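You operate a simulated robot arm through the tools that you are given. There is no shell and no other tool.

The job below is to be done with a simulated robot arm. You get a single attempt, and the scene is never put back.

Task
Tighten the loose cover on pump 574 and run its self-test.
Fine: unplug it before you touch the screws; driver back in its stand; plug in, switch on; it ends showing TEST OK.

It is judged by the outcome, as a careful person would: the job done as asked, and still so three seconds after it is handed in. It fails if anything else is knocked over, pushed out of place, dropped, spilled or broken. A push-on lid holds only when it is set on centred and level and pressed home; a screw cap is set on level and turned clockwise until tight.

Robot
A 7-joint arm with a two-finger parallel gripper, fixed in place. Base frame: the origin is on the floor under the middle of its stand, x ahead of it, y to its left, z up; the work surface is at about z = 880. Units: mm, degrees, N and s.
It reaches about 1247 mm from its shoulder. Its first joint turns from -132.0 to 132.0 degrees. Payload 3.91 kg.
The TCP is the grasp point between the finger pads, 30 mm short of the fingertips. In the tool frame z runs along the fingers and y along their closing line. The gripper opens to 110 mm. The fingers are 20 mm wide and 10 mm thick; the gripper's body (48 by 112 mm) begins 55 mm behind the TCP.
Orientation is told as [roll, pitch, yaw] about the base's x, y, z axes, in that order, counted from this pose: with the fingers straight down and closing along the base's y, the tool's x points along the base's -x, its y along +y and its z along -z.

Tools
- The arm moves only by the tool servo_tool. Its argument "plan" is a list of rows, each a list of 7 numbers: the finger opening in mm, from 0 to 110, then the shift along the tool's x, y, z in mm, then the turn, a rotation vector about the tool's x, y, z in degrees. In form: [[claw, x, y, z, rx, ry, rz], ...]. A call has 1 to 20 rows; each row is the pose to reach, as a shift and turn from the pose commanded when the call began, along the tool's axes at that moment. Rows are played at 5 a second. More than 50 mm and 8.6 degrees between two rows, or a gripper value outside its range, and nothing of the call is played. Where a pose cannot be reached the arm comes as near as it can. A force on the tool above 40 N (or 10 N above the force at the start of the call, whichever is more), or a blocked arm, ends the call early, and 0.2 s more pass. Each finger travels about 108 mm/s and halts on what it meets, pressing with about 21 N; the grip force reading is that of the motor and also rises with nothing between the fingers. The clock runs only during rows and for 0.2 s after the last one: add rows that repeat a pose to give the fingers time. It gives the time, the measured TCP pose, the force on the tool (base axes), the opening and the grip force at its end, in the units of the frame above (readings bear some noise), with the torque about the TCP (base axes, N m) and any sound that the robot's microphone picked up, and new pictures: "pictures" is both (left out), scene, wrist or none.
- Cameras (640 x 400 px; columns grow to the right, rows downward): "scene" is fixed at [398.1, -499.3, 1666.3]; the picture's right is [0.95, -0.33, 0.00], its down [-0.19, -0.56, -0.81] and it looks along [0.26, 0.76, -0.59] (base axes); focal length 369 px, centre (320, 200). "wrist" rides on the gripper at [72, 17, -103] in the tool frame; the picture's right is [-0.23, 0.97, 0.00], its down [-0.76, -0.18, -0.62] and it looks along [-0.61, -0.14, 0.78] (tool axes); focal length 222 px, centre (320, 200). There is no depth. A picture from a camera that has moved, and an enlarged one, comes with that camera's place and axes in the base frame and with its lens.
- zoom(camera, box): a new picture of the part [left, top, right, bottom] of that camera's present view, enlarged. The clock stands still meanwhile.
- job_done(): hands the job in; it is judged then, once.

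Nothing tells you positions but the pictures and the camera data. Unless the task says otherwise, let go and move clear before handing in.

The tools are called after "Request:" as a command line: name --pt "numbers of a row" for each row, then --argument value for the rest, lists and objects as JSON in quotes. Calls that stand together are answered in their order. servo_tool: Moves the arm, as the interface text tells. Its arguments: {"type":"object","properties":{"plan":{"type":"array"},"pictures":{"type":"string","enum":["both","scene","wrist","none"]}},"required":["plan"]} The other tools are called the same way: zoom (camera, box) takes an enlarged picture of a part of a camera's view; job_done () hands the job in.

At the start:

```text
t: 0.0
ee_pos: [268.7, 456.5, 1213.0]
tcp_rot: [0.0, 0.0, 0.0]
wrist_force: [-0.9, 0.0, -0.2]
moment: [-0.02, 0.0, 0.0]
opening: 109.7
gripper_force: 0.1
```

scene: 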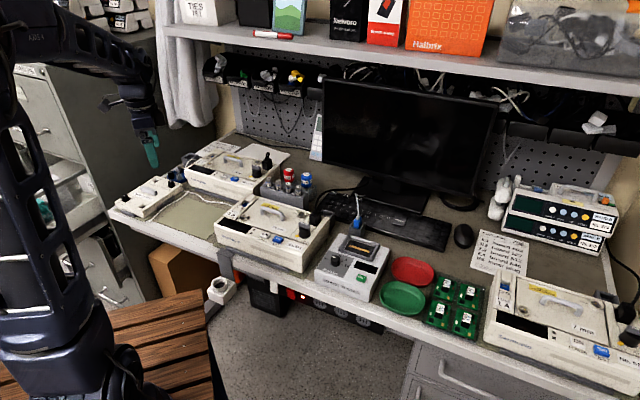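
wrist: 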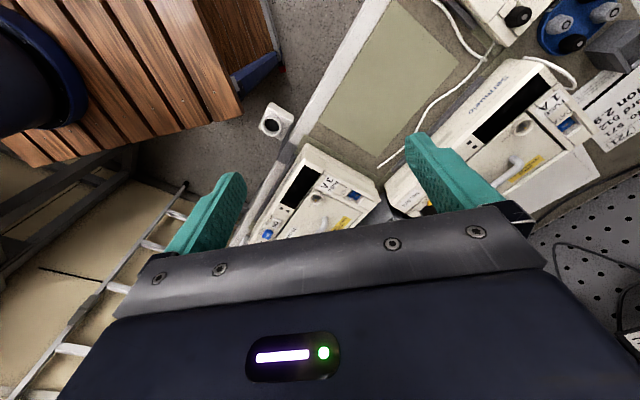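

I see a workbench with several cream-coloured pumps, a driver stand, a test station and a pair of dishes. I'll first enlarge the views to find pump 574, its plug, screws and driver.

Request:
zoom --camera "scene" --box '[100, 130, 260, 230]'

Request:
zoom --camera "scene" --box '[200, 170, 360, 270]'

Request:
zoom --camera "scene" --box '[300, 220, 500, 345]'

Request:
zoom --camera "scene" --box '[460, 260, 640, 372]'

Request:
zoom --camera "scene" --box '[460, 160, 640, 272]'

Request:
zoom --camera "scene" --box '[180, 240, 400, 378]'

```text
4.00 times, centred on (180, 180) of scene
camera zoom: at [398.1, -499.3, 1666.3], right [0.95, -0.33, 0.0], down [-0.19, -0.56, -0.81], along [0.26, 0.76, -0.59], focal length 1474 px, centre (880, 280)
```

zoom: 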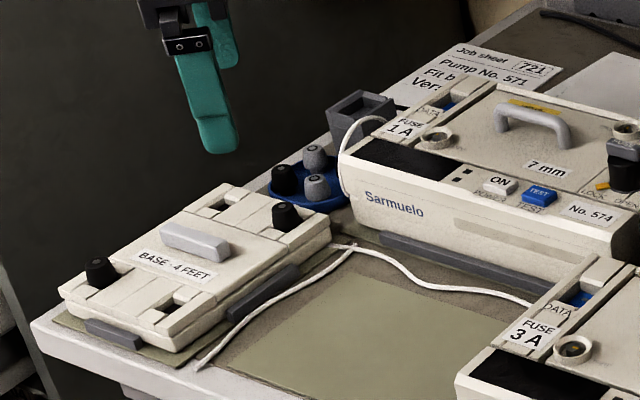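

```text
4.00 times, centred on (280, 220) of scene
camera zoom: at [398.1, -499.3, 1666.3], right [0.95, -0.33, 0.0], down [-0.19, -0.56, -0.81], along [0.26, 0.76, -0.59], focal length 1474 px, centre (480, 120)
```

zoom: 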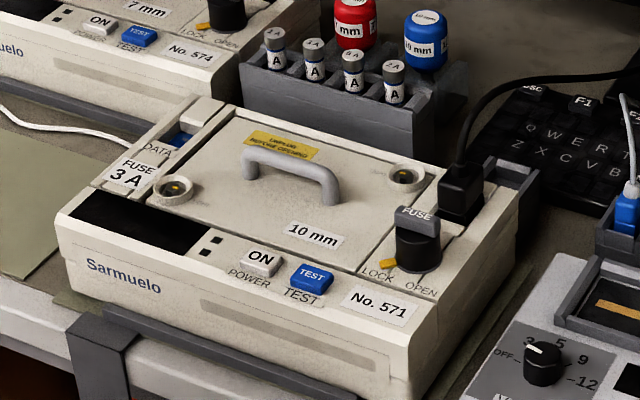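

```text
3.20 times, centred on (400, 282) of scene
camera zoom: at [398.1, -499.3, 1666.3], right [0.95, -0.33, 0.0], down [-0.19, -0.56, -0.81], along [0.26, 0.76, -0.59], focal length 1180 px, centre (64, -64)
```

zoom: 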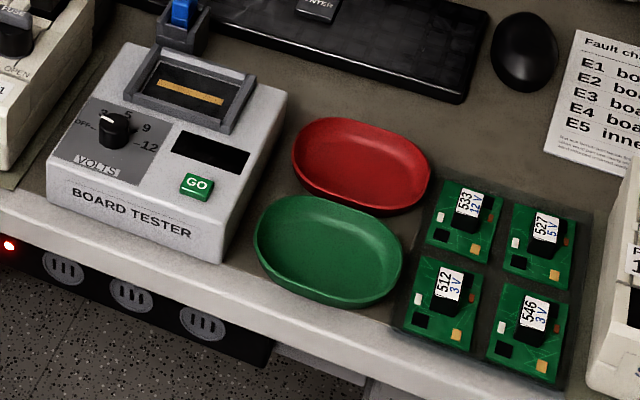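

```text
3.56 times, centred on (550, 316) of scene
camera zoom: at [398.1, -499.3, 1666.3], right [0.95, -0.33, 0.0], down [-0.19, -0.56, -0.81], along [0.26, 0.76, -0.59], focal length 1311 px, centre (-498, -212)
```

zoom: 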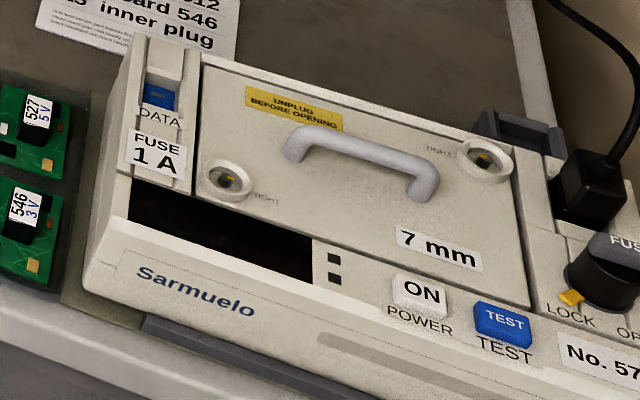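

```text
3.56 times, centred on (550, 216) of scene
camera zoom: at [398.1, -499.3, 1666.3], right [0.95, -0.33, 0.0], down [-0.19, -0.56, -0.81], along [0.26, 0.76, -0.59], focal length 1311 px, centre (-498, 143)
```

zoom: 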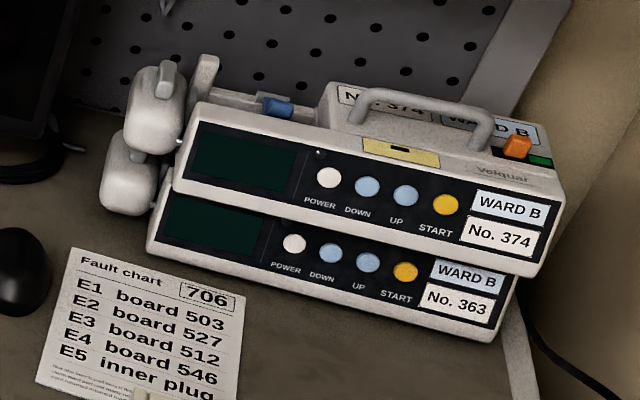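

```text
2.90 times, centred on (290, 309) of scene
camera zoom: at [398.1, -499.3, 1666.3], right [0.95, -0.33, 0.0], down [-0.19, -0.56, -0.81], along [0.26, 0.76, -0.59], focal length 1068 px, centre (407, -116)
```

zoom: 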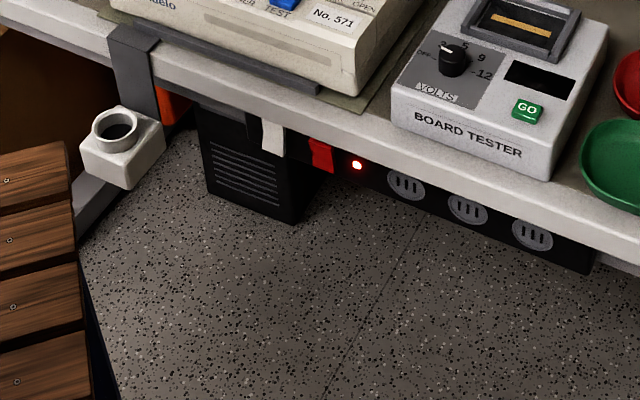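

The pump at back left reads No. 574. I'm now looking for the driver, its stand, and the plug/socket of that pump.

Request:
zoom --camera "scene" --box '[180, 140, 280, 203]'

Request:
zoom --camera "scene" --box '[240, 130, 340, 193]'

Request:
zoom --camera "scene" --box '[190, 40, 350, 140]'

Request:
zoom --camera "scene" --box '[540, 270, 640, 372]'

Request:
zoom --camera "wrist" --box '[230, 0, 430, 125]'

Request:
zoom --camera "wrist" --box '[440, 0, 640, 125]'

Request:
zoom --camera "wrist" --box '[230, 120, 430, 245]'

Request:
zoom --camera "scene" --box '[0, 60, 200, 320]'

```text
6.35 times, centred on (230, 172) of scene
camera zoom: at [398.1, -499.3, 1666.3], right [0.95, -0.33, 0.0], down [-0.19, -0.56, -0.81], along [0.26, 0.76, -0.59], focal length 2340 px, centre (891, 381)
```

zoom: 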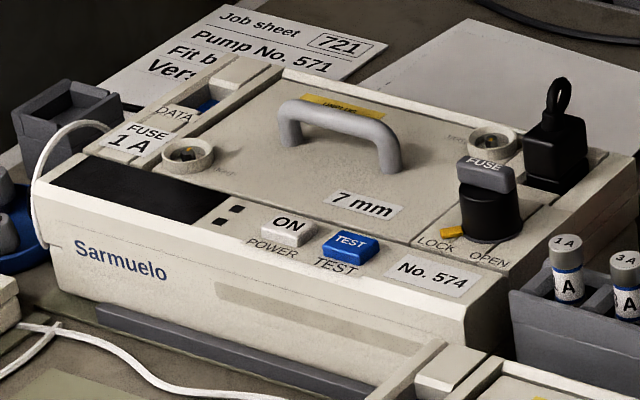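

```text
6.35 times, centred on (290, 162) of scene
camera zoom: at [398.1, -499.3, 1666.3], right [0.95, -0.33, 0.0], down [-0.19, -0.56, -0.81], along [0.26, 0.76, -0.59], focal length 2340 px, centre (510, 444)
```

zoom: 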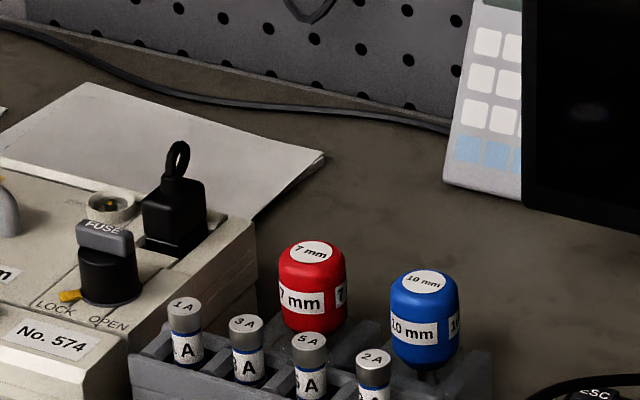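

```text
4.00 times, centred on (270, 90) of scene
camera zoom: at [398.1, -499.3, 1666.3], right [0.95, -0.33, 0.0], down [-0.19, -0.56, -0.81], along [0.26, 0.76, -0.59], focal length 1474 px, centre (520, 640)
```

zoom: 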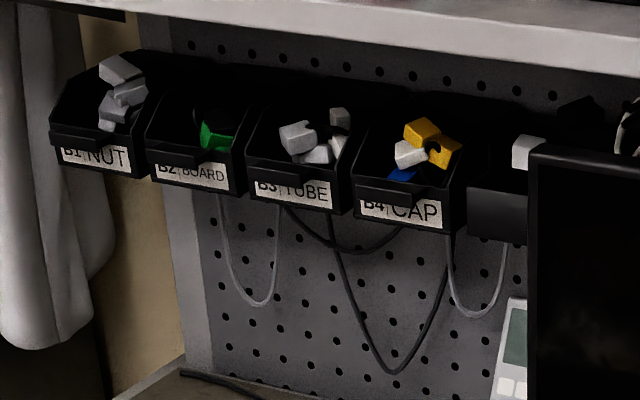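

```text
3.92 times, centred on (590, 321) of scene
camera zoom: at [398.1, -499.3, 1666.3], right [0.95, -0.33, 0.0], down [-0.19, -0.56, -0.81], along [0.26, 0.76, -0.59], focal length 1446 px, centre (-739, -274)
```

zoom: 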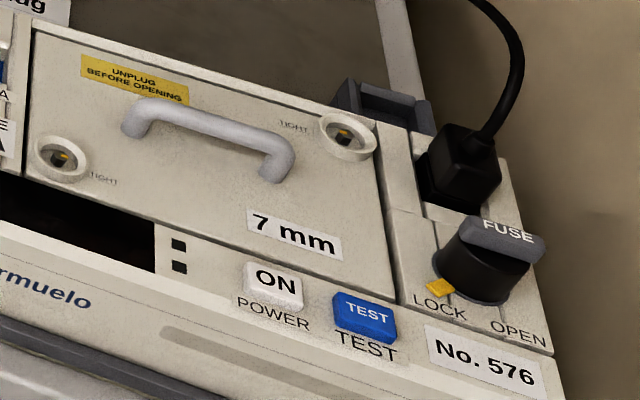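

```text
3.20 times, centred on (330, 62) of wrist
camera zoom: at [197.9, 473.1, 1316.7], right [0.23, 0.97, 0.0], down [0.76, -0.18, 0.62], along [0.61, -0.14, -0.78], focal length 711 px, centre (288, 640)
```

zoom: 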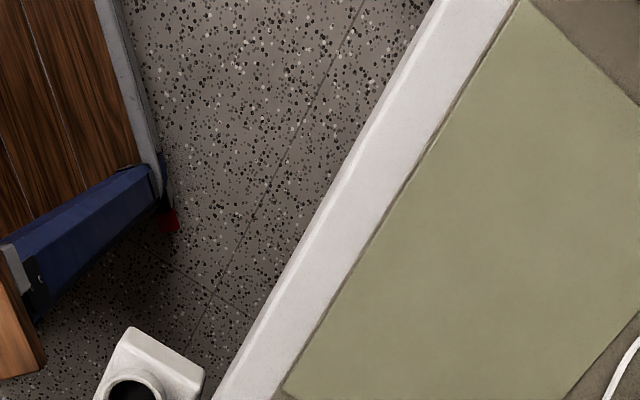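

```text
3.20 times, centred on (540, 62) of wrist
camera zoom: at [197.9, 473.1, 1316.7], right [0.23, 0.97, 0.0], down [0.76, -0.18, 0.62], along [0.61, -0.14, -0.78], focal length 711 px, centre (-384, 640)
```

zoom: 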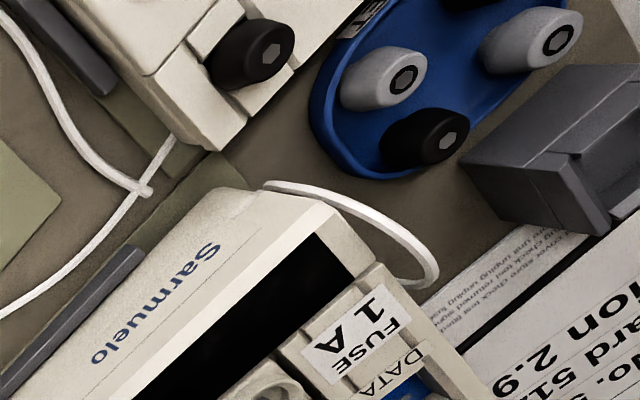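

```text
3.20 times, centred on (330, 182) of wrist
camera zoom: at [197.9, 473.1, 1316.7], right [0.23, 0.97, 0.0], down [0.76, -0.18, 0.62], along [0.61, -0.14, -0.78], focal length 711 px, centre (288, 256)
```

zoom: 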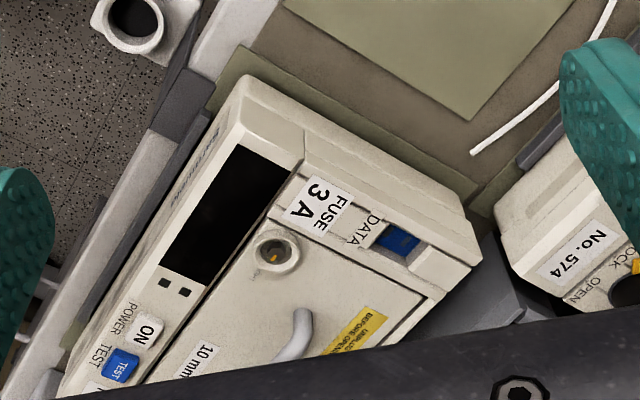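

```text
1.54 times, centred on (100, 190) of scene
camera zoom: at [398.1, -499.3, 1666.3], right [0.95, -0.33, 0.0], down [-0.19, -0.56, -0.81], along [0.26, 0.76, -0.59], focal length 567 px, centre (658, 215)
```

zoom: 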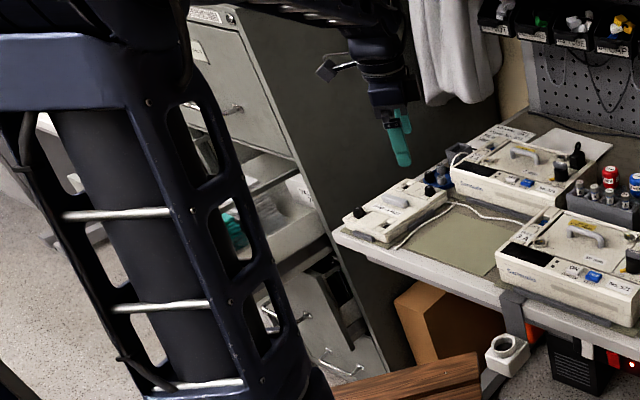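

Pump 574 (back left, cover labelled 7 mm) needs the red 7 mm driver from the grey rack. I'll move the wrist camera above that pump, turning to align with the bench, for a closer look.

Request:
servo_tool --pt "110 -29 33 -7 0 0 -6" --pt "110 -58 66 -14 0 0 -12" --pt "110 -86 100 -20 0 0 -18" --pt "110 -115 133 -27 0 0 -24" --pt "110 -144 167 -34 0 0 -31" --pt "110 -172 200 -40 0 0 -37" --pt "110 -201 233 -47 0 0 -43" --pt "110 -201 233 -47 0 0 -43"

```text
t: 1.8
ee_pos: [470.4, 690.1, 1261.2]
tcp_rot: [0.1, 0.0, 43.1]
wrist_force: [-0.7, 0.2, 0.0]
moment: [0.02, 0.0, -0.01]
opening: 110.1
gripper_force: 0.0
camera wrist: at [406.8, 652.9, 1364.9], right [-0.5, 0.87, 0.0], down [0.68, 0.39, 0.62], along [0.54, 0.31, -0.78], focal length 222 px, centre (320, 200)
```

scene: 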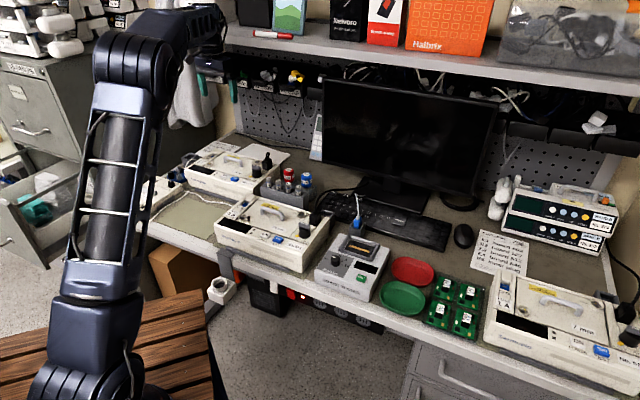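
wrist: 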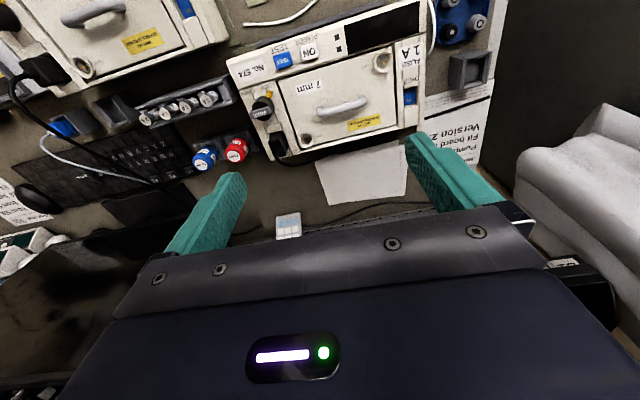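

The wrist camera now sees pump 574 from above, with the drivers, fuses and grey box beside it. I'll enlarge to read details.

Request:
zoom --camera "wrist" --box '[220, 0, 500, 175]'

Request:
zoom --camera "wrist" --box '[225, 60, 345, 160]'

Request:
zoom --camera "wrist" --box '[340, 10, 510, 120]'

Request:
zoom --camera "wrist" --box '[90, 70, 270, 190]'

```text
2.29 times, centred on (360, 88) of wrist
camera zoom: at [406.8, 652.9, 1364.9], right [-0.5, 0.87, 0.0], down [0.68, 0.39, 0.62], along [0.54, 0.31, -0.78], focal length 508 px, centre (229, 457)
```

zoom: 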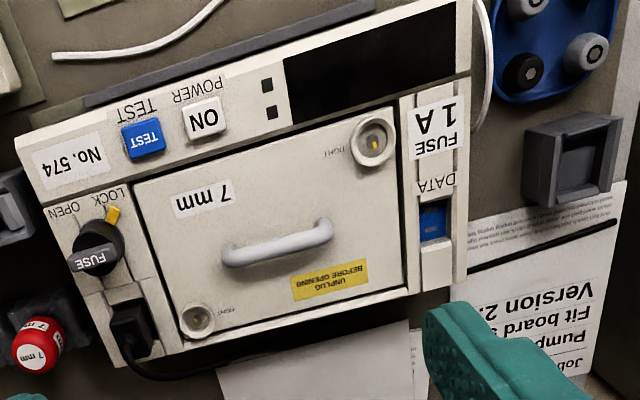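

```text
4.00 times, centred on (285, 110) of wrist
camera zoom: at [406.8, 652.9, 1364.9], right [-0.5, 0.87, 0.0], down [0.68, 0.39, 0.62], along [0.54, 0.31, -0.78], focal length 888 px, centre (460, 560)
```

zoom: 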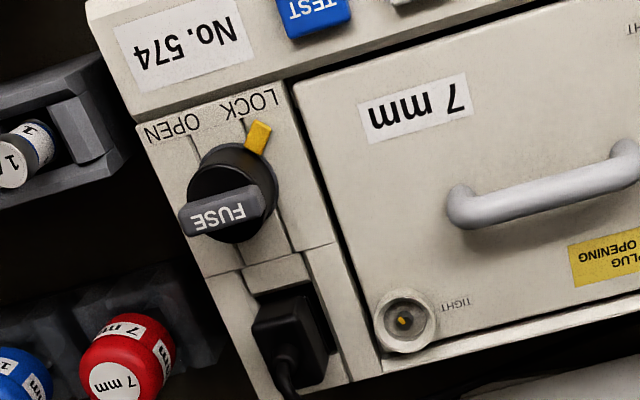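

```text
3.64 times, centred on (425, 65) of wrist
camera zoom: at [406.8, 652.9, 1364.9], right [-0.5, 0.87, 0.0], down [0.68, 0.39, 0.62], along [0.54, 0.31, -0.78], focal length 808 px, centre (-62, 691)
```

zoom: 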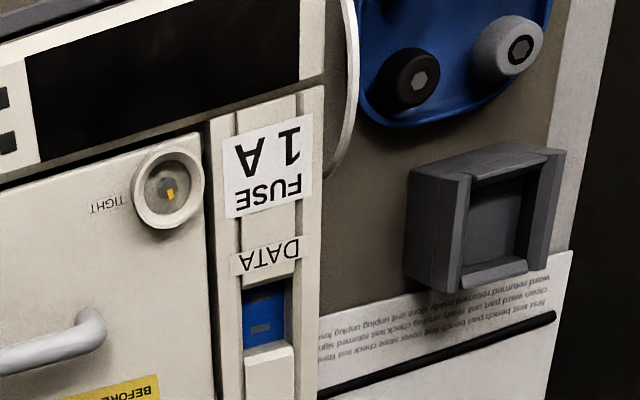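

```text
3.33 times, centred on (180, 130) of wrist
camera zoom: at [406.8, 652.9, 1364.9], right [-0.5, 0.87, 0.0], down [0.68, 0.39, 0.62], along [0.54, 0.31, -0.78], focal length 740 px, centre (787, 433)
```

zoom: 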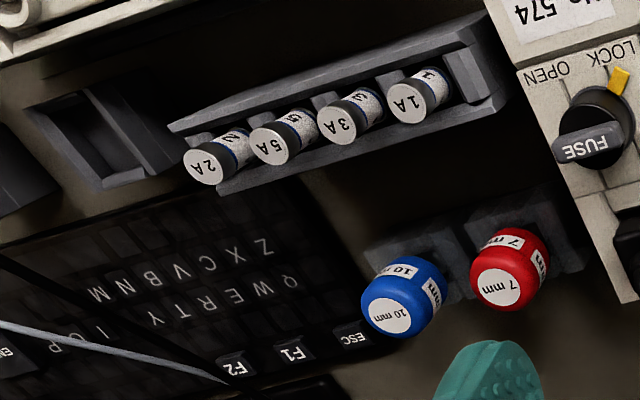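

The 574 pump has its plug at the back-right (around x 596, y 671) and cover screws at front-left and back-right. I'll go lower to inspect the plug and screws closely.

Request:
servo_tool --pt "110 -8 -21 35 0 0 -0.5" --pt "110 -16 -42 70 0 0 -1" --pt "110 -23 -63 105 0 0 -1.5" --pt "110 -31 -84 141 0 0 -1.9" --pt "110 -31 -84 141 0 0 -1.9" --pictures "wrist"

```text
t: 3.0
ee_pos: [549.9, 649.8, 1117.7]
tcp_rot: [-0.1, -0.1, 45.0]
wrist_force: [0.3, -0.2, 0.4]
moment: [-0.02, 0.01, 0.0]
opening: 109.8
gripper_force: 0.1
camera wrist: at [487.8, 609.7, 1222.4], right [-0.53, 0.85, 0.0], down [0.66, 0.41, 0.62], along [0.53, 0.33, -0.78], focal length 222 px, centre (320, 200)
```

wrist: 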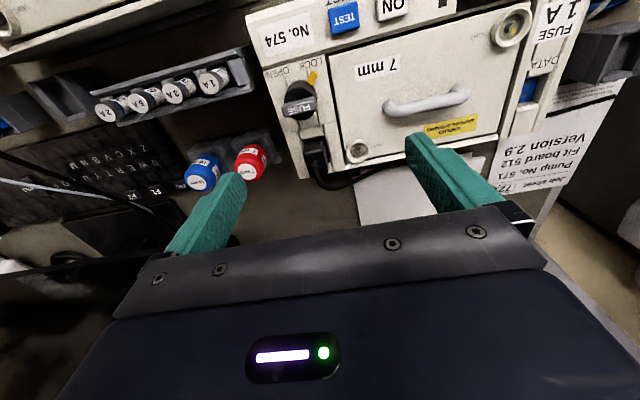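

Request:
zoom --camera "wrist" --box '[270, 60, 400, 190]'

Request:
zoom --camera "wrist" --box '[460, 0, 560, 62]'

Request:
zoom --camera "wrist" --box '[80, 50, 280, 200]'

Request:
zoom --camera "wrist" --box '[240, 0, 440, 125]'

```text
3.08 times, centred on (335, 125) of wrist
camera zoom: at [487.8, 609.7, 1222.4], right [-0.53, 0.85, 0.0], down [0.66, 0.41, 0.62], along [0.53, 0.33, -0.78], focal length 684 px, centre (274, 431)
```

zoom: 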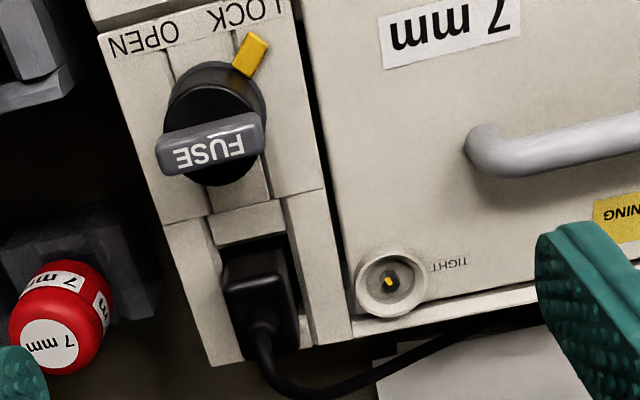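

```text
6.40 times, centred on (510, 31) of wrist
camera zoom: at [487.8, 609.7, 1222.4], right [-0.53, 0.85, 0.0], down [0.66, 0.41, 0.62], along [0.53, 0.33, -0.78], focal length 1422 px, centre (-896, 1282)
```

zoom: 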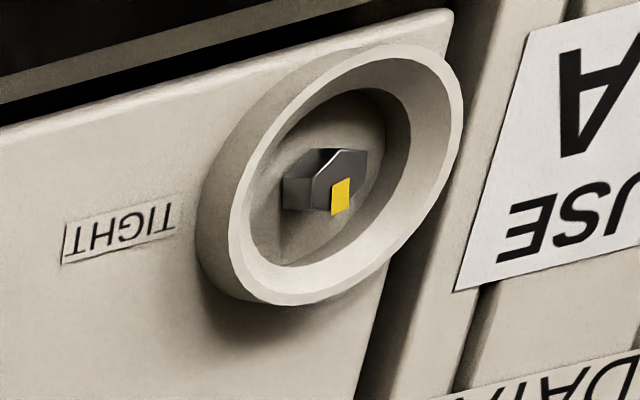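

```text
2.67 times, centred on (180, 125) of wrist
camera zoom: at [487.8, 609.7, 1222.4], right [-0.53, 0.85, 0.0], down [0.66, 0.41, 0.62], along [0.53, 0.33, -0.78], focal length 592 px, centre (693, 400)
```

zoom: 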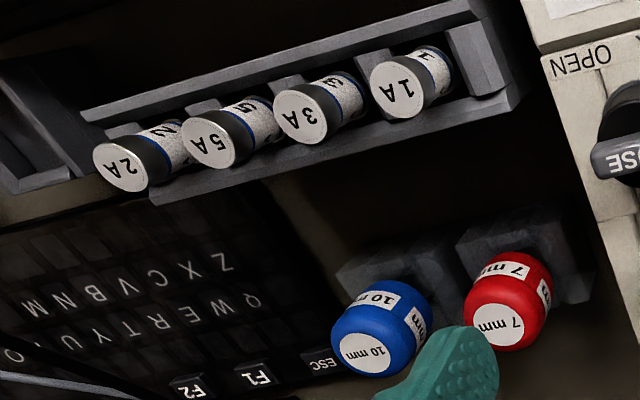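

```text
3.20 times, centred on (340, 62) of wrist
camera zoom: at [487.8, 609.7, 1222.4], right [-0.53, 0.85, 0.0], down [0.66, 0.41, 0.62], along [0.53, 0.33, -0.78], focal length 711 px, centre (256, 640)
```

zoom: 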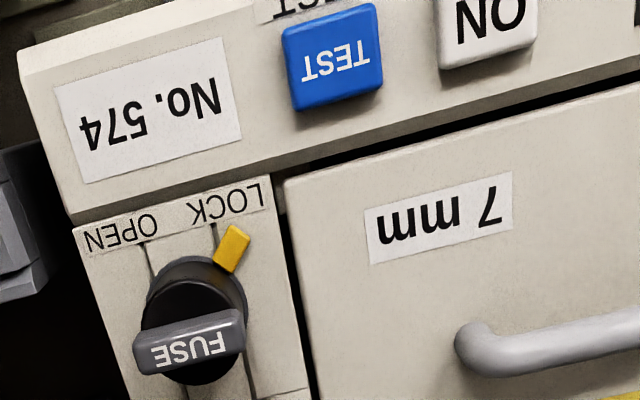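

Request:
zoom --camera "wrist" --box '[295, 125, 375, 185]'

Request:
zoom --camera "scene" --box '[245, 140, 285, 175]'

Request:
zoom --camera "scene" --box '[255, 155, 320, 215]'

Request:
zoom --camera "scene" --box '[290, 180, 350, 230]'

```text
6.67 times, centred on (335, 155) of wrist
camera zoom: at [487.8, 609.7, 1222.4], right [-0.53, 0.85, 0.0], down [0.66, 0.41, 0.62], along [0.53, 0.33, -0.78], focal length 1481 px, centre (220, 500)
```

zoom: 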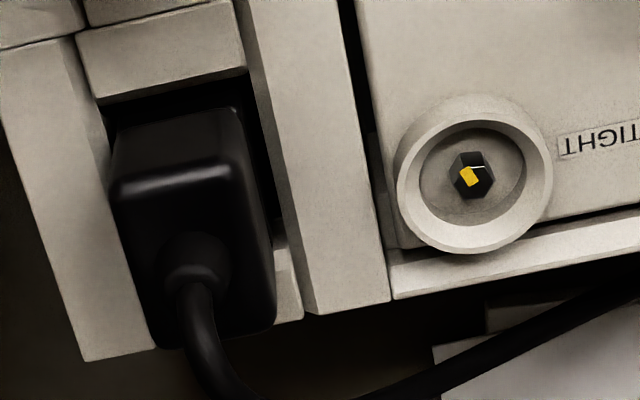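

```text
11.43 times, centred on (265, 158) of scene
camera zoom: at [398.1, -499.3, 1666.3], right [0.95, -0.33, 0.0], down [-0.19, -0.56, -0.81], along [0.26, 0.76, -0.59], focal length 4213 px, centre (949, 686)
```

zoom: 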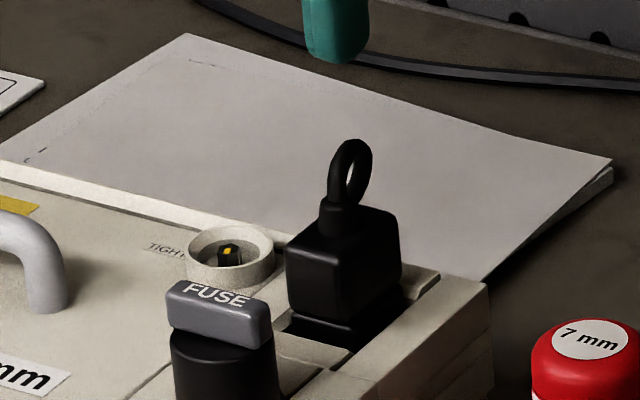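

```text
6.67 times, centred on (288, 185) of scene
camera zoom: at [398.1, -499.3, 1666.3], right [0.95, -0.33, 0.0], down [-0.19, -0.56, -0.81], along [0.26, 0.76, -0.59], focal length 2457 px, centre (537, 300)
```

zoom: 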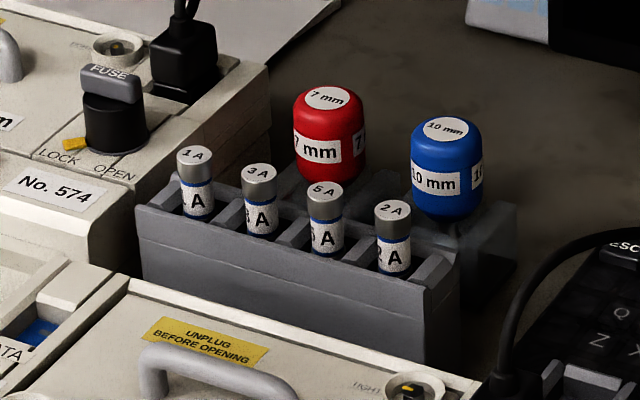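

```text
8.00 times, centred on (320, 205) of scene
camera zoom: at [398.1, -499.3, 1666.3], right [0.95, -0.33, 0.0], down [-0.19, -0.56, -0.81], along [0.26, 0.76, -0.59], focal length 2949 px, centre (320, 160)
```

zoom: 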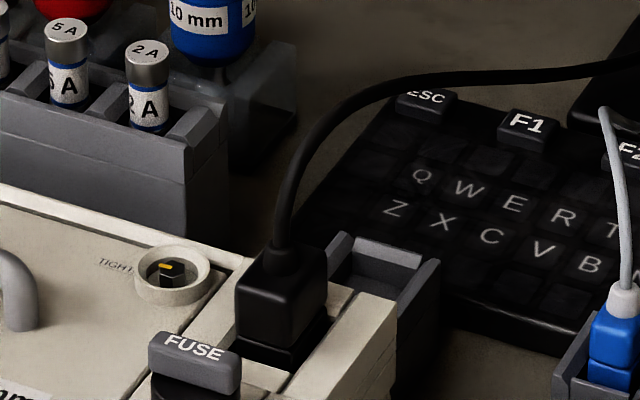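

The front-left screw's yellow mark is clearly not pointing to TIGHT; I need a closer view of the back-right one. I'll move the camera above it.

Request:
servo_tool --pt "110 -30 9 20 0 0 0" --pt "110 -60 19 40 0 0 0" --pt "110 -89 28 61 0 0 0" --pt "110 -89 28 61 0 0 0" --pictures "both"

```text
t: 4.0
ee_pos: [593.1, 731.3, 1058.4]
tcp_rot: [0.0, 0.0, 44.9]
wrist_force: [0.0, 0.0, -0.5]
moment: [-0.03, -0.01, 0.01]
opening: 110.1
gripper_force: 0.1
camera wrist: at [530.4, 692.0, 1161.5], right [-0.53, 0.85, 0.0], down [0.66, 0.41, 0.62], along [0.53, 0.33, -0.78], focal length 222 px, centre (320, 200)
```

scene: 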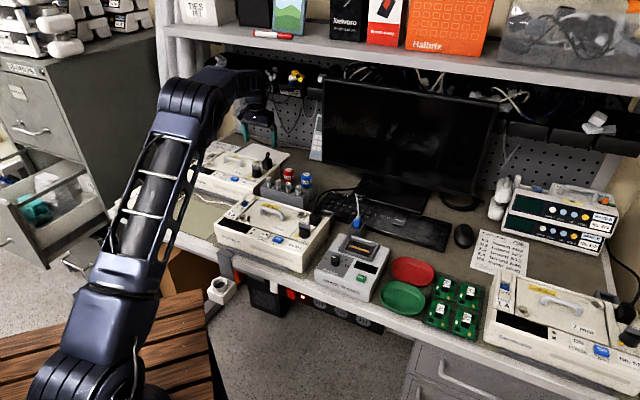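
wrist: 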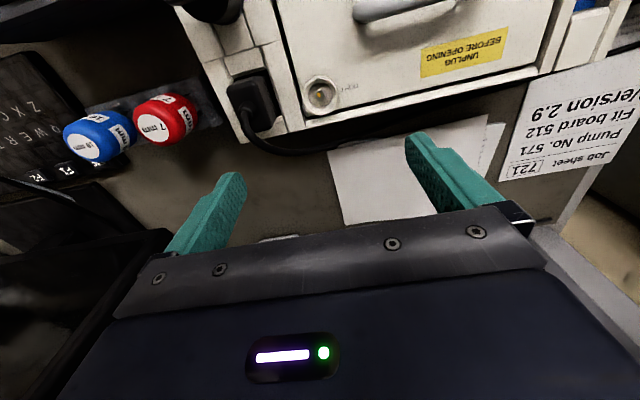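

Request:
zoom --camera "wrist" --box '[290, 65, 370, 125]'

Request:
zoom --camera "wrist" --box '[210, 50, 310, 150]'

Request:
zoom --camera "wrist" --box '[50, 60, 230, 180]'

Request:
zoom --camera "scene" --box '[200, 50, 340, 190]'

```text
6.67 times, centred on (330, 95) of wrist
camera zoom: at [530.4, 692.0, 1161.5], right [-0.53, 0.85, 0.0], down [0.66, 0.41, 0.62], along [0.53, 0.33, -0.78], focal length 1481 px, centre (253, 900)
```

zoom: 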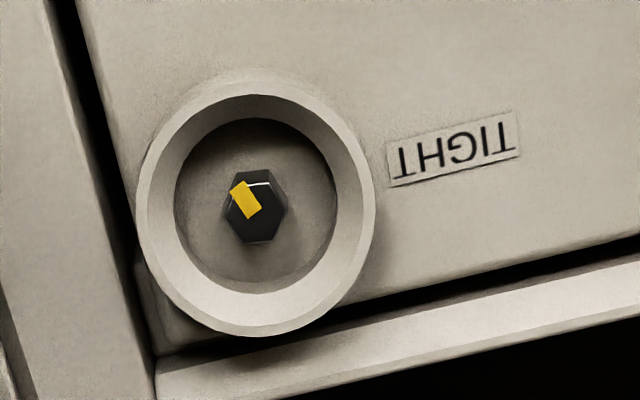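

```text
4.00 times, centred on (260, 100) of wrist
camera zoom: at [530.4, 692.0, 1161.5], right [-0.53, 0.85, 0.0], down [0.66, 0.41, 0.62], along [0.53, 0.33, -0.78], focal length 888 px, centre (560, 600)
```

zoom: 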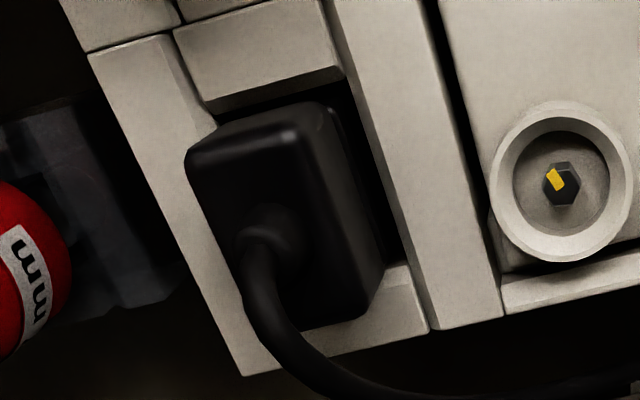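

```text
3.33 times, centred on (140, 120) of wrist
camera zoom: at [530.4, 692.0, 1161.5], right [-0.53, 0.85, 0.0], down [0.66, 0.41, 0.62], along [0.53, 0.33, -0.78], focal length 740 px, centre (920, 467)
```

zoom: 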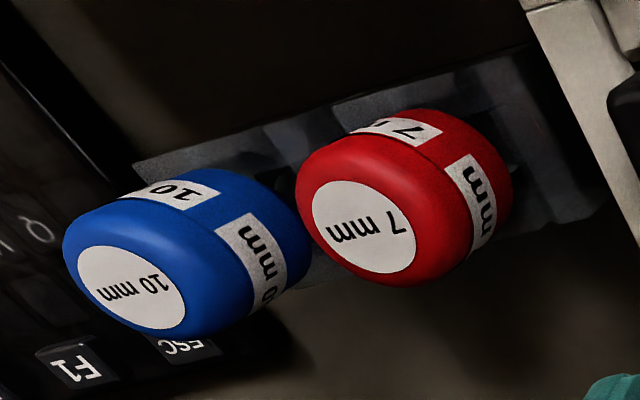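

```text
2.86 times, centred on (270, 120) of scene
camera zoom: at [398.1, -499.3, 1666.3], right [0.95, -0.33, 0.0], down [-0.19, -0.56, -0.81], along [0.26, 0.76, -0.59], focal length 1053 px, centre (463, 429)
```

zoom: 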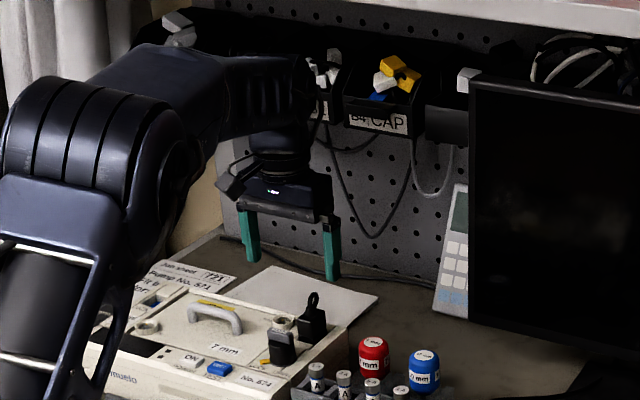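

Both cover screws on 574 have their yellow marks away from TIGHT. The plug (about x 599, y 672, top z ≈ 990) comes first; I'll hover over it with a narrower opening and check alignment.

Request:
servo_tool --pt "80 12 -15 -17 0 0 0" --pt "60 25 -30 -17 0 0 0" --pt "44 37 -46 -17 0 0 0" --pt "44 37 -46 -17 0 0 0" --pictures "both"

```text
t: 5.0
ee_pos: [599.8, 672.0, 1074.8]
tcp_rot: [0.0, -0.1, 45.1]
wrist_force: [0.1, 0.2, 0.4]
moment: [0.06, -0.01, -0.02]
opening: 44.2
gripper_force: 0.1
camera wrist: at [537.1, 633.3, 1178.2], right [-0.53, 0.85, 0.0], down [0.66, 0.41, 0.62], along [0.53, 0.33, -0.78], focal length 222 px, centre (320, 200)
```

scene: 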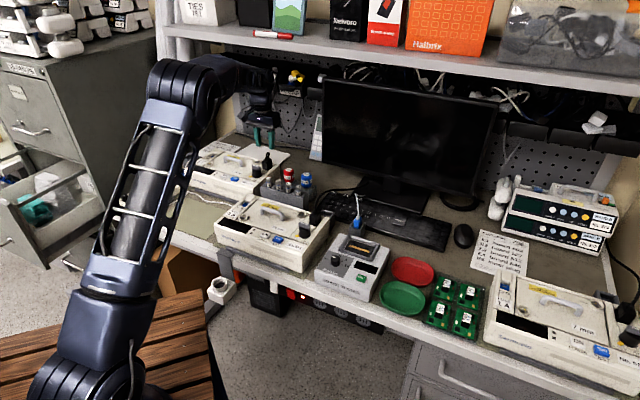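
wrist: 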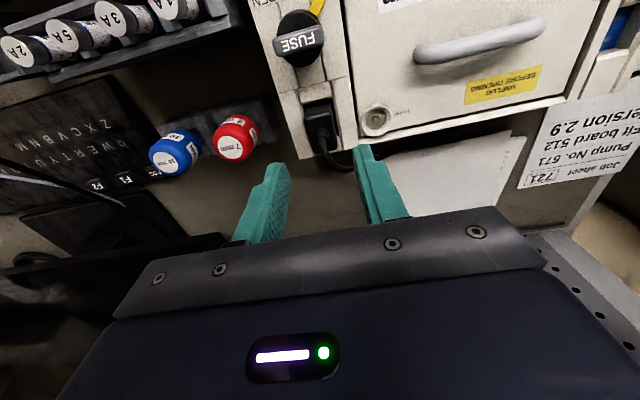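

Request:
zoom --camera "wrist" --box '[260, 80, 400, 180]'

Request:
zoom --camera "scene" --box '[220, 90, 320, 190]'

```text
4.00 times, centred on (330, 130) of wrist
camera zoom: at [537.1, 633.3, 1178.2], right [-0.53, 0.85, 0.0], down [0.66, 0.41, 0.62], along [0.53, 0.33, -0.78], focal length 888 px, centre (280, 480)
```

zoom: 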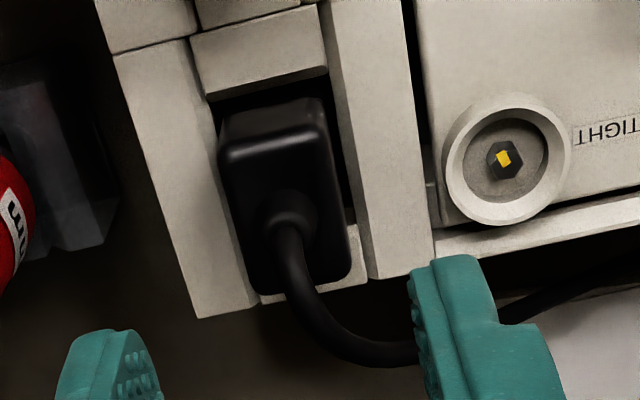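

```text
4.00 times, centred on (270, 140) of scene
camera zoom: at [398.1, -499.3, 1666.3], right [0.95, -0.33, 0.0], down [-0.19, -0.56, -0.81], along [0.26, 0.76, -0.59], focal length 1474 px, centre (520, 440)
```

zoom: 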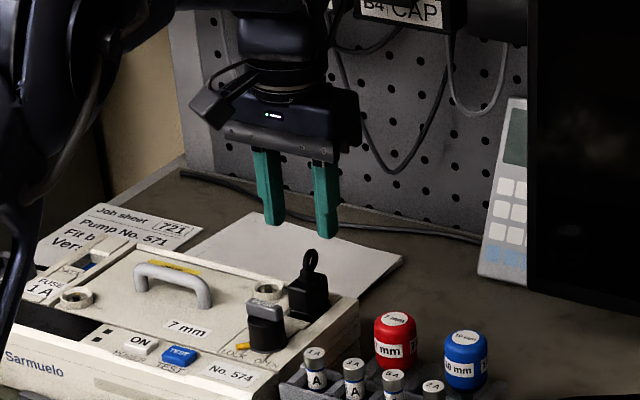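

The plug sits between the fingers (top centre about 599.5, 673, 992). I'll descend and close on it.

Request:
servo_tool --pt "44 -0.5 1 30 0 0 0" --pt "44 -0.5 1 55 0 0 0" --pt "44 -0.5 1 75 0 0 0" --pt "44 -0.5 1 86 0 0 0" --pt "44 -0.5 1 86 0 0 0" --pictures "both"

```text
t: 6.3
ee_pos: [600.6, 676.1, 993.2]
tcp_rot: [0.0, -0.4, 44.9]
wrist_force: [-1.6, -0.5, 10.0]
moment: [-0.29, -0.08, -0.06]
opening: 43.9
gripper_force: 0.0
stopped in row 5: the force on the tool passed its limit at 41 N (the readings are from after the stop); the commanded pose is now the measured one
camera wrist: at [537.4, 635.2, 1096.2], right [-0.53, 0.85, 0.0], down [0.66, 0.41, 0.63], along [0.53, 0.33, -0.78], focal length 222 px, centre (320, 200)
```

scene: 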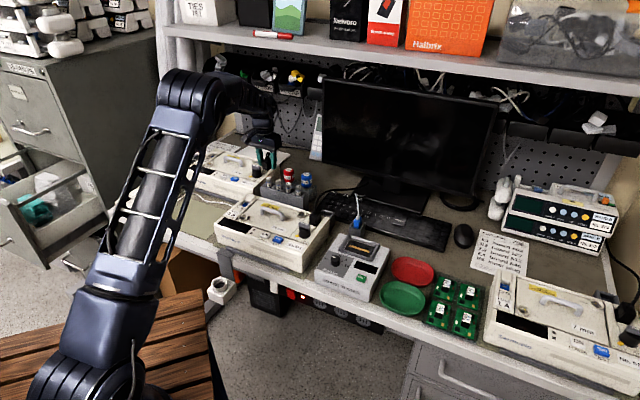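
wrist: 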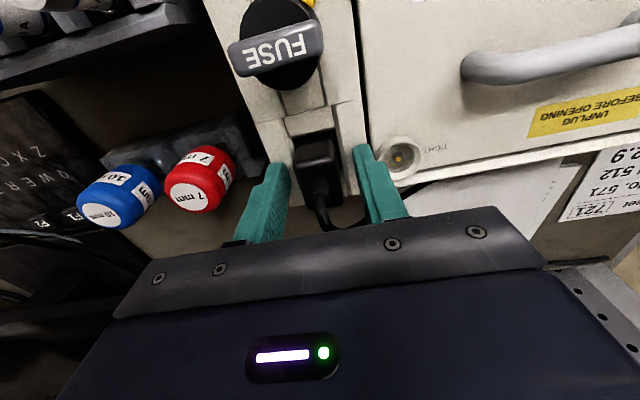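

Request:
zoom --camera "wrist" --box '[220, 80, 440, 240]'

Request:
zoom --camera "scene" --box '[220, 110, 310, 190]'

```text
2.50 times, centred on (330, 160) of wrist
camera zoom: at [537.4, 635.2, 1096.2], right [-0.53, 0.85, 0.0], down [0.66, 0.41, 0.63], along [0.53, 0.33, -0.78], focal length 555 px, centre (295, 300)
```

zoom: 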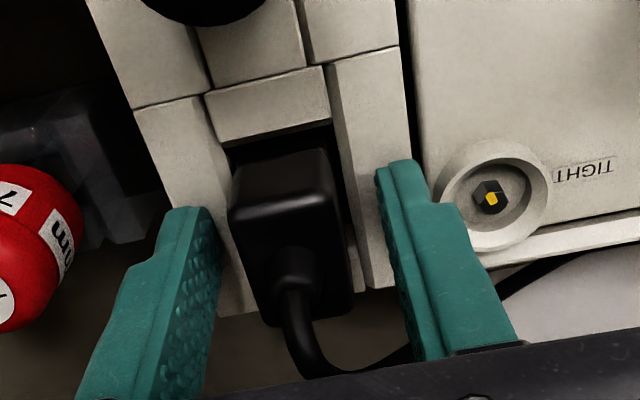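

```text
5.00 times, centred on (265, 150) of scene
camera zoom: at [398.1, -499.3, 1666.3], right [0.95, -0.33, 0.0], down [-0.19, -0.56, -0.81], along [0.26, 0.76, -0.59], focal length 1843 px, centre (595, 450)
```

zoom: 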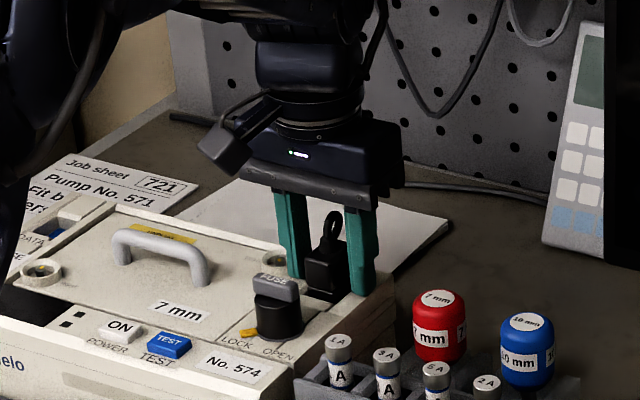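

The fingertips touched the rails beside the plug at about z 963, so the pump top is a bit higher than I thought; the fingers still cover the plug's upper 25 mm. I'll lift 3 mm, recentre and close on the plug.

Request:
servo_tool --pt "44 1.5 -0.7 -3 0 0 0" --pt "44 3 -1.4 -3 0 0 0" --pt "20 3 -1.4 -3 0 0 0" --pt "5 3 -1.4 -3 0 0 0" --pt "5 3 -1.4 -3 0 0 0" --pictures "wrist"

```text
t: 7.5
ee_pos: [598.3, 673.3, 994.6]
tcp_rot: [0.1, -0.2, 45.0]
wrist_force: [-5.7, 10.5, 0.3]
moment: [0.21, 0.08, 0.01]
opening: 23.6
gripper_force: 20.7
camera wrist: at [535.5, 633.0, 1098.2], right [-0.53, 0.85, 0.0], down [0.66, 0.41, 0.63], along [0.53, 0.33, -0.78], focal length 222 px, centre (320, 200)
```

wrist: 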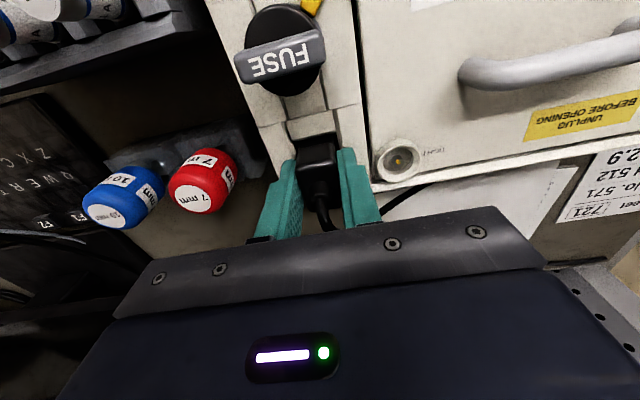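

The plug is gripped (23.6 mm) with a small side force; I'll ease that off by about 1 mm so the pull is straight, then note the seated pose.

Request:
servo_tool --pt "5 0 0.5 0 0 0 0" --pt "5 0 1 0 0 0 0" --pt "5 0 1 0 0 0 0" --pictures "none"

```text
t: 8.3
ee_pos: [597.1, 672.9, 994.6]
tcp_rot: [0.0, -0.3, 44.8]
wrist_force: [-1.1, 10.0, 2.0]
moment: [0.21, 0.01, 0.03]
opening: 23.6
gripper_force: 20.8
```

Request:
servo_tool --pt "5 -0.6 0.8 0 0 0 0" --pt "5 -0.6 0.8 0 0 0 0" --pt "5 -0.6 0.8 0 0 0 0" --pictures "none"

```text
t: 9.1
ee_pos: [597.8, 673.5, 995.5]
tcp_rot: [0.0, -0.1, 44.8]
wrist_force: [-1.9, -2.6, 2.8]
moment: [-0.13, 0.02, 0.03]
opening: 23.5
gripper_force: 21.0
```

Forces are neutral; seated grip pose is about (597.6, 673.5, 995). Now pulling the plug straight up.

Request:
servo_tool --pt "5 0 0 -5 0 0 0" --pt "5 0 0 -10 0 0 0" --pt "5 0 0 -15 0 0 0" --pt "5 0 0 -22 0 0 0" --pt "5 0 0 -30 0 0 0" --pt "5 0 0 -40 0 0 0" --pt "5 0 0 -50 0 0 0" --pictures "both"

```text
t: 10.7
ee_pos: [598.5, 673.4, 1045.0]
tcp_rot: [-0.1, -0.3, 44.9]
wrist_force: [0.1, 0.5, -0.8]
moment: [-0.04, -0.01, 0.01]
opening: 23.5
gripper_force: 20.6
camera wrist: at [535.4, 633.7, 1148.0], right [-0.53, 0.85, 0.0], down [0.66, 0.41, 0.63], along [0.53, 0.33, -0.78], focal length 222 px, centre (320, 200)
```

scene: 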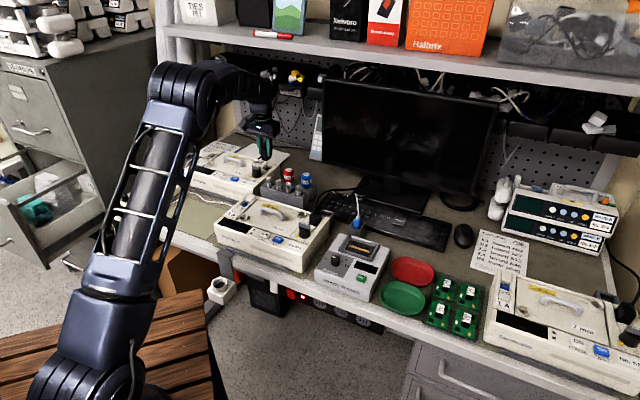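
wrist: 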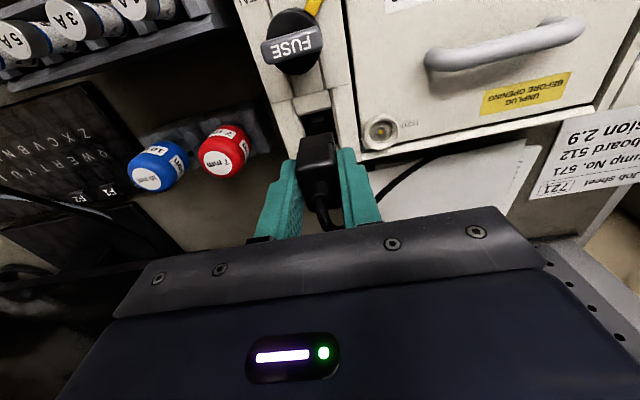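

Request:
zoom --camera "wrist" --box '[260, 70, 400, 220]'

Request:
zoom --camera "scene" --box '[220, 110, 310, 190]'

```text
2.67 times, centred on (330, 145) of wrist
camera zoom: at [535.4, 633.7, 1148.0], right [-0.53, 0.85, 0.0], down [0.66, 0.41, 0.63], along [0.53, 0.33, -0.78], focal length 592 px, centre (293, 347)
```

zoom: 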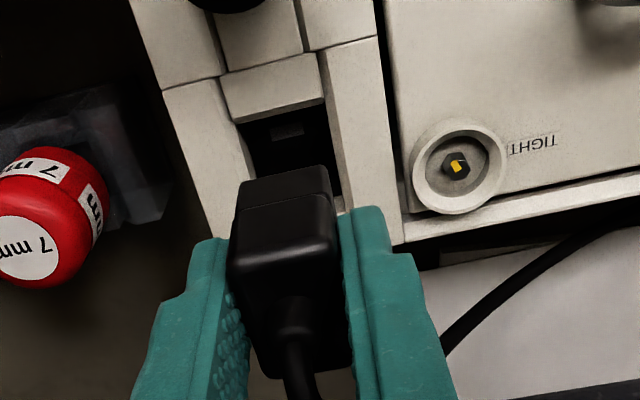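

```text
5.00 times, centred on (265, 150) of scene
camera zoom: at [398.1, -499.3, 1666.3], right [0.95, -0.33, 0.0], down [-0.19, -0.56, -0.81], along [0.26, 0.76, -0.59], focal length 1843 px, centre (595, 450)
```

zoom: 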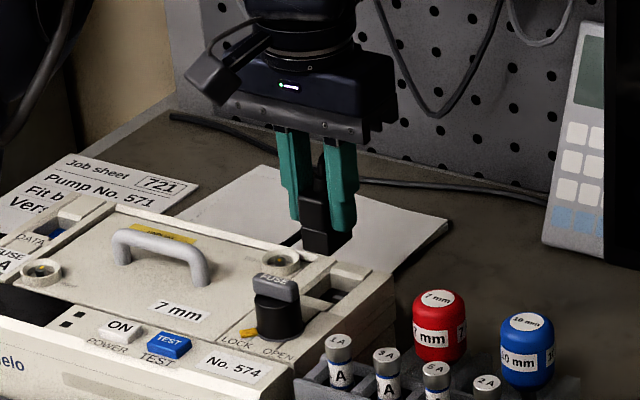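

The plug is out and held. I'll raise it and carry it to the left toward the grey parking holder beside this pump, looking at the holder on the way.

Request:
servo_tool --pt "5 0 0 -30 0 0 0" --pt "5 0 0 -60 0 0 0" --pt "5 5 42 -60 0 0 0" --pt "5 10 84 -60 0 0 0" --pt "5 15 126 -60 0 0 0" --pt "5 20 168 -60 0 0 0" --pt "5 25 210 -60 0 0 0" --pt "5 30 251 -60 0 0 0" --pt "5 30 251 -60 0 0 0" --pictures "both"

```text
t: 12.7
ee_pos: [399.9, 830.6, 1104.6]
tcp_rot: [0.0, -0.2, 44.8]
wrist_force: [0.4, 0.5, -0.4]
moment: [0.01, 0.02, 0.0]
opening: 23.9
gripper_force: 20.9
camera wrist: at [337.0, 790.8, 1207.8], right [-0.53, 0.85, 0.0], down [0.66, 0.41, 0.63], along [0.53, 0.33, -0.78], focal length 222 px, centre (320, 200)
```

scene: 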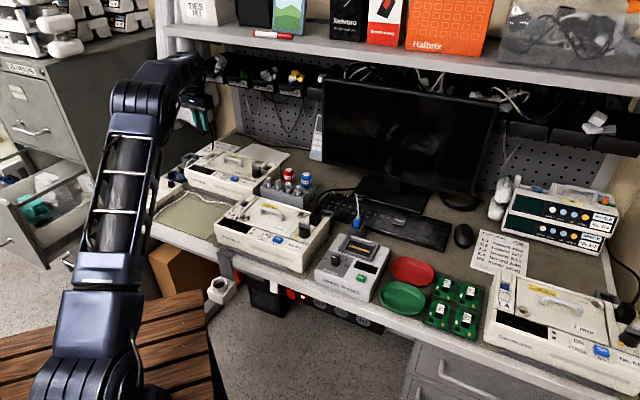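
wrist: 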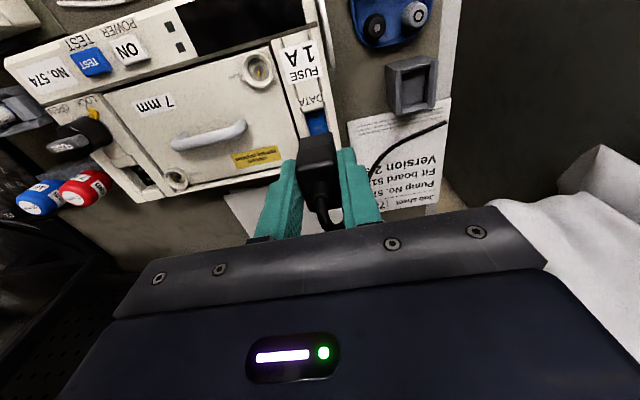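

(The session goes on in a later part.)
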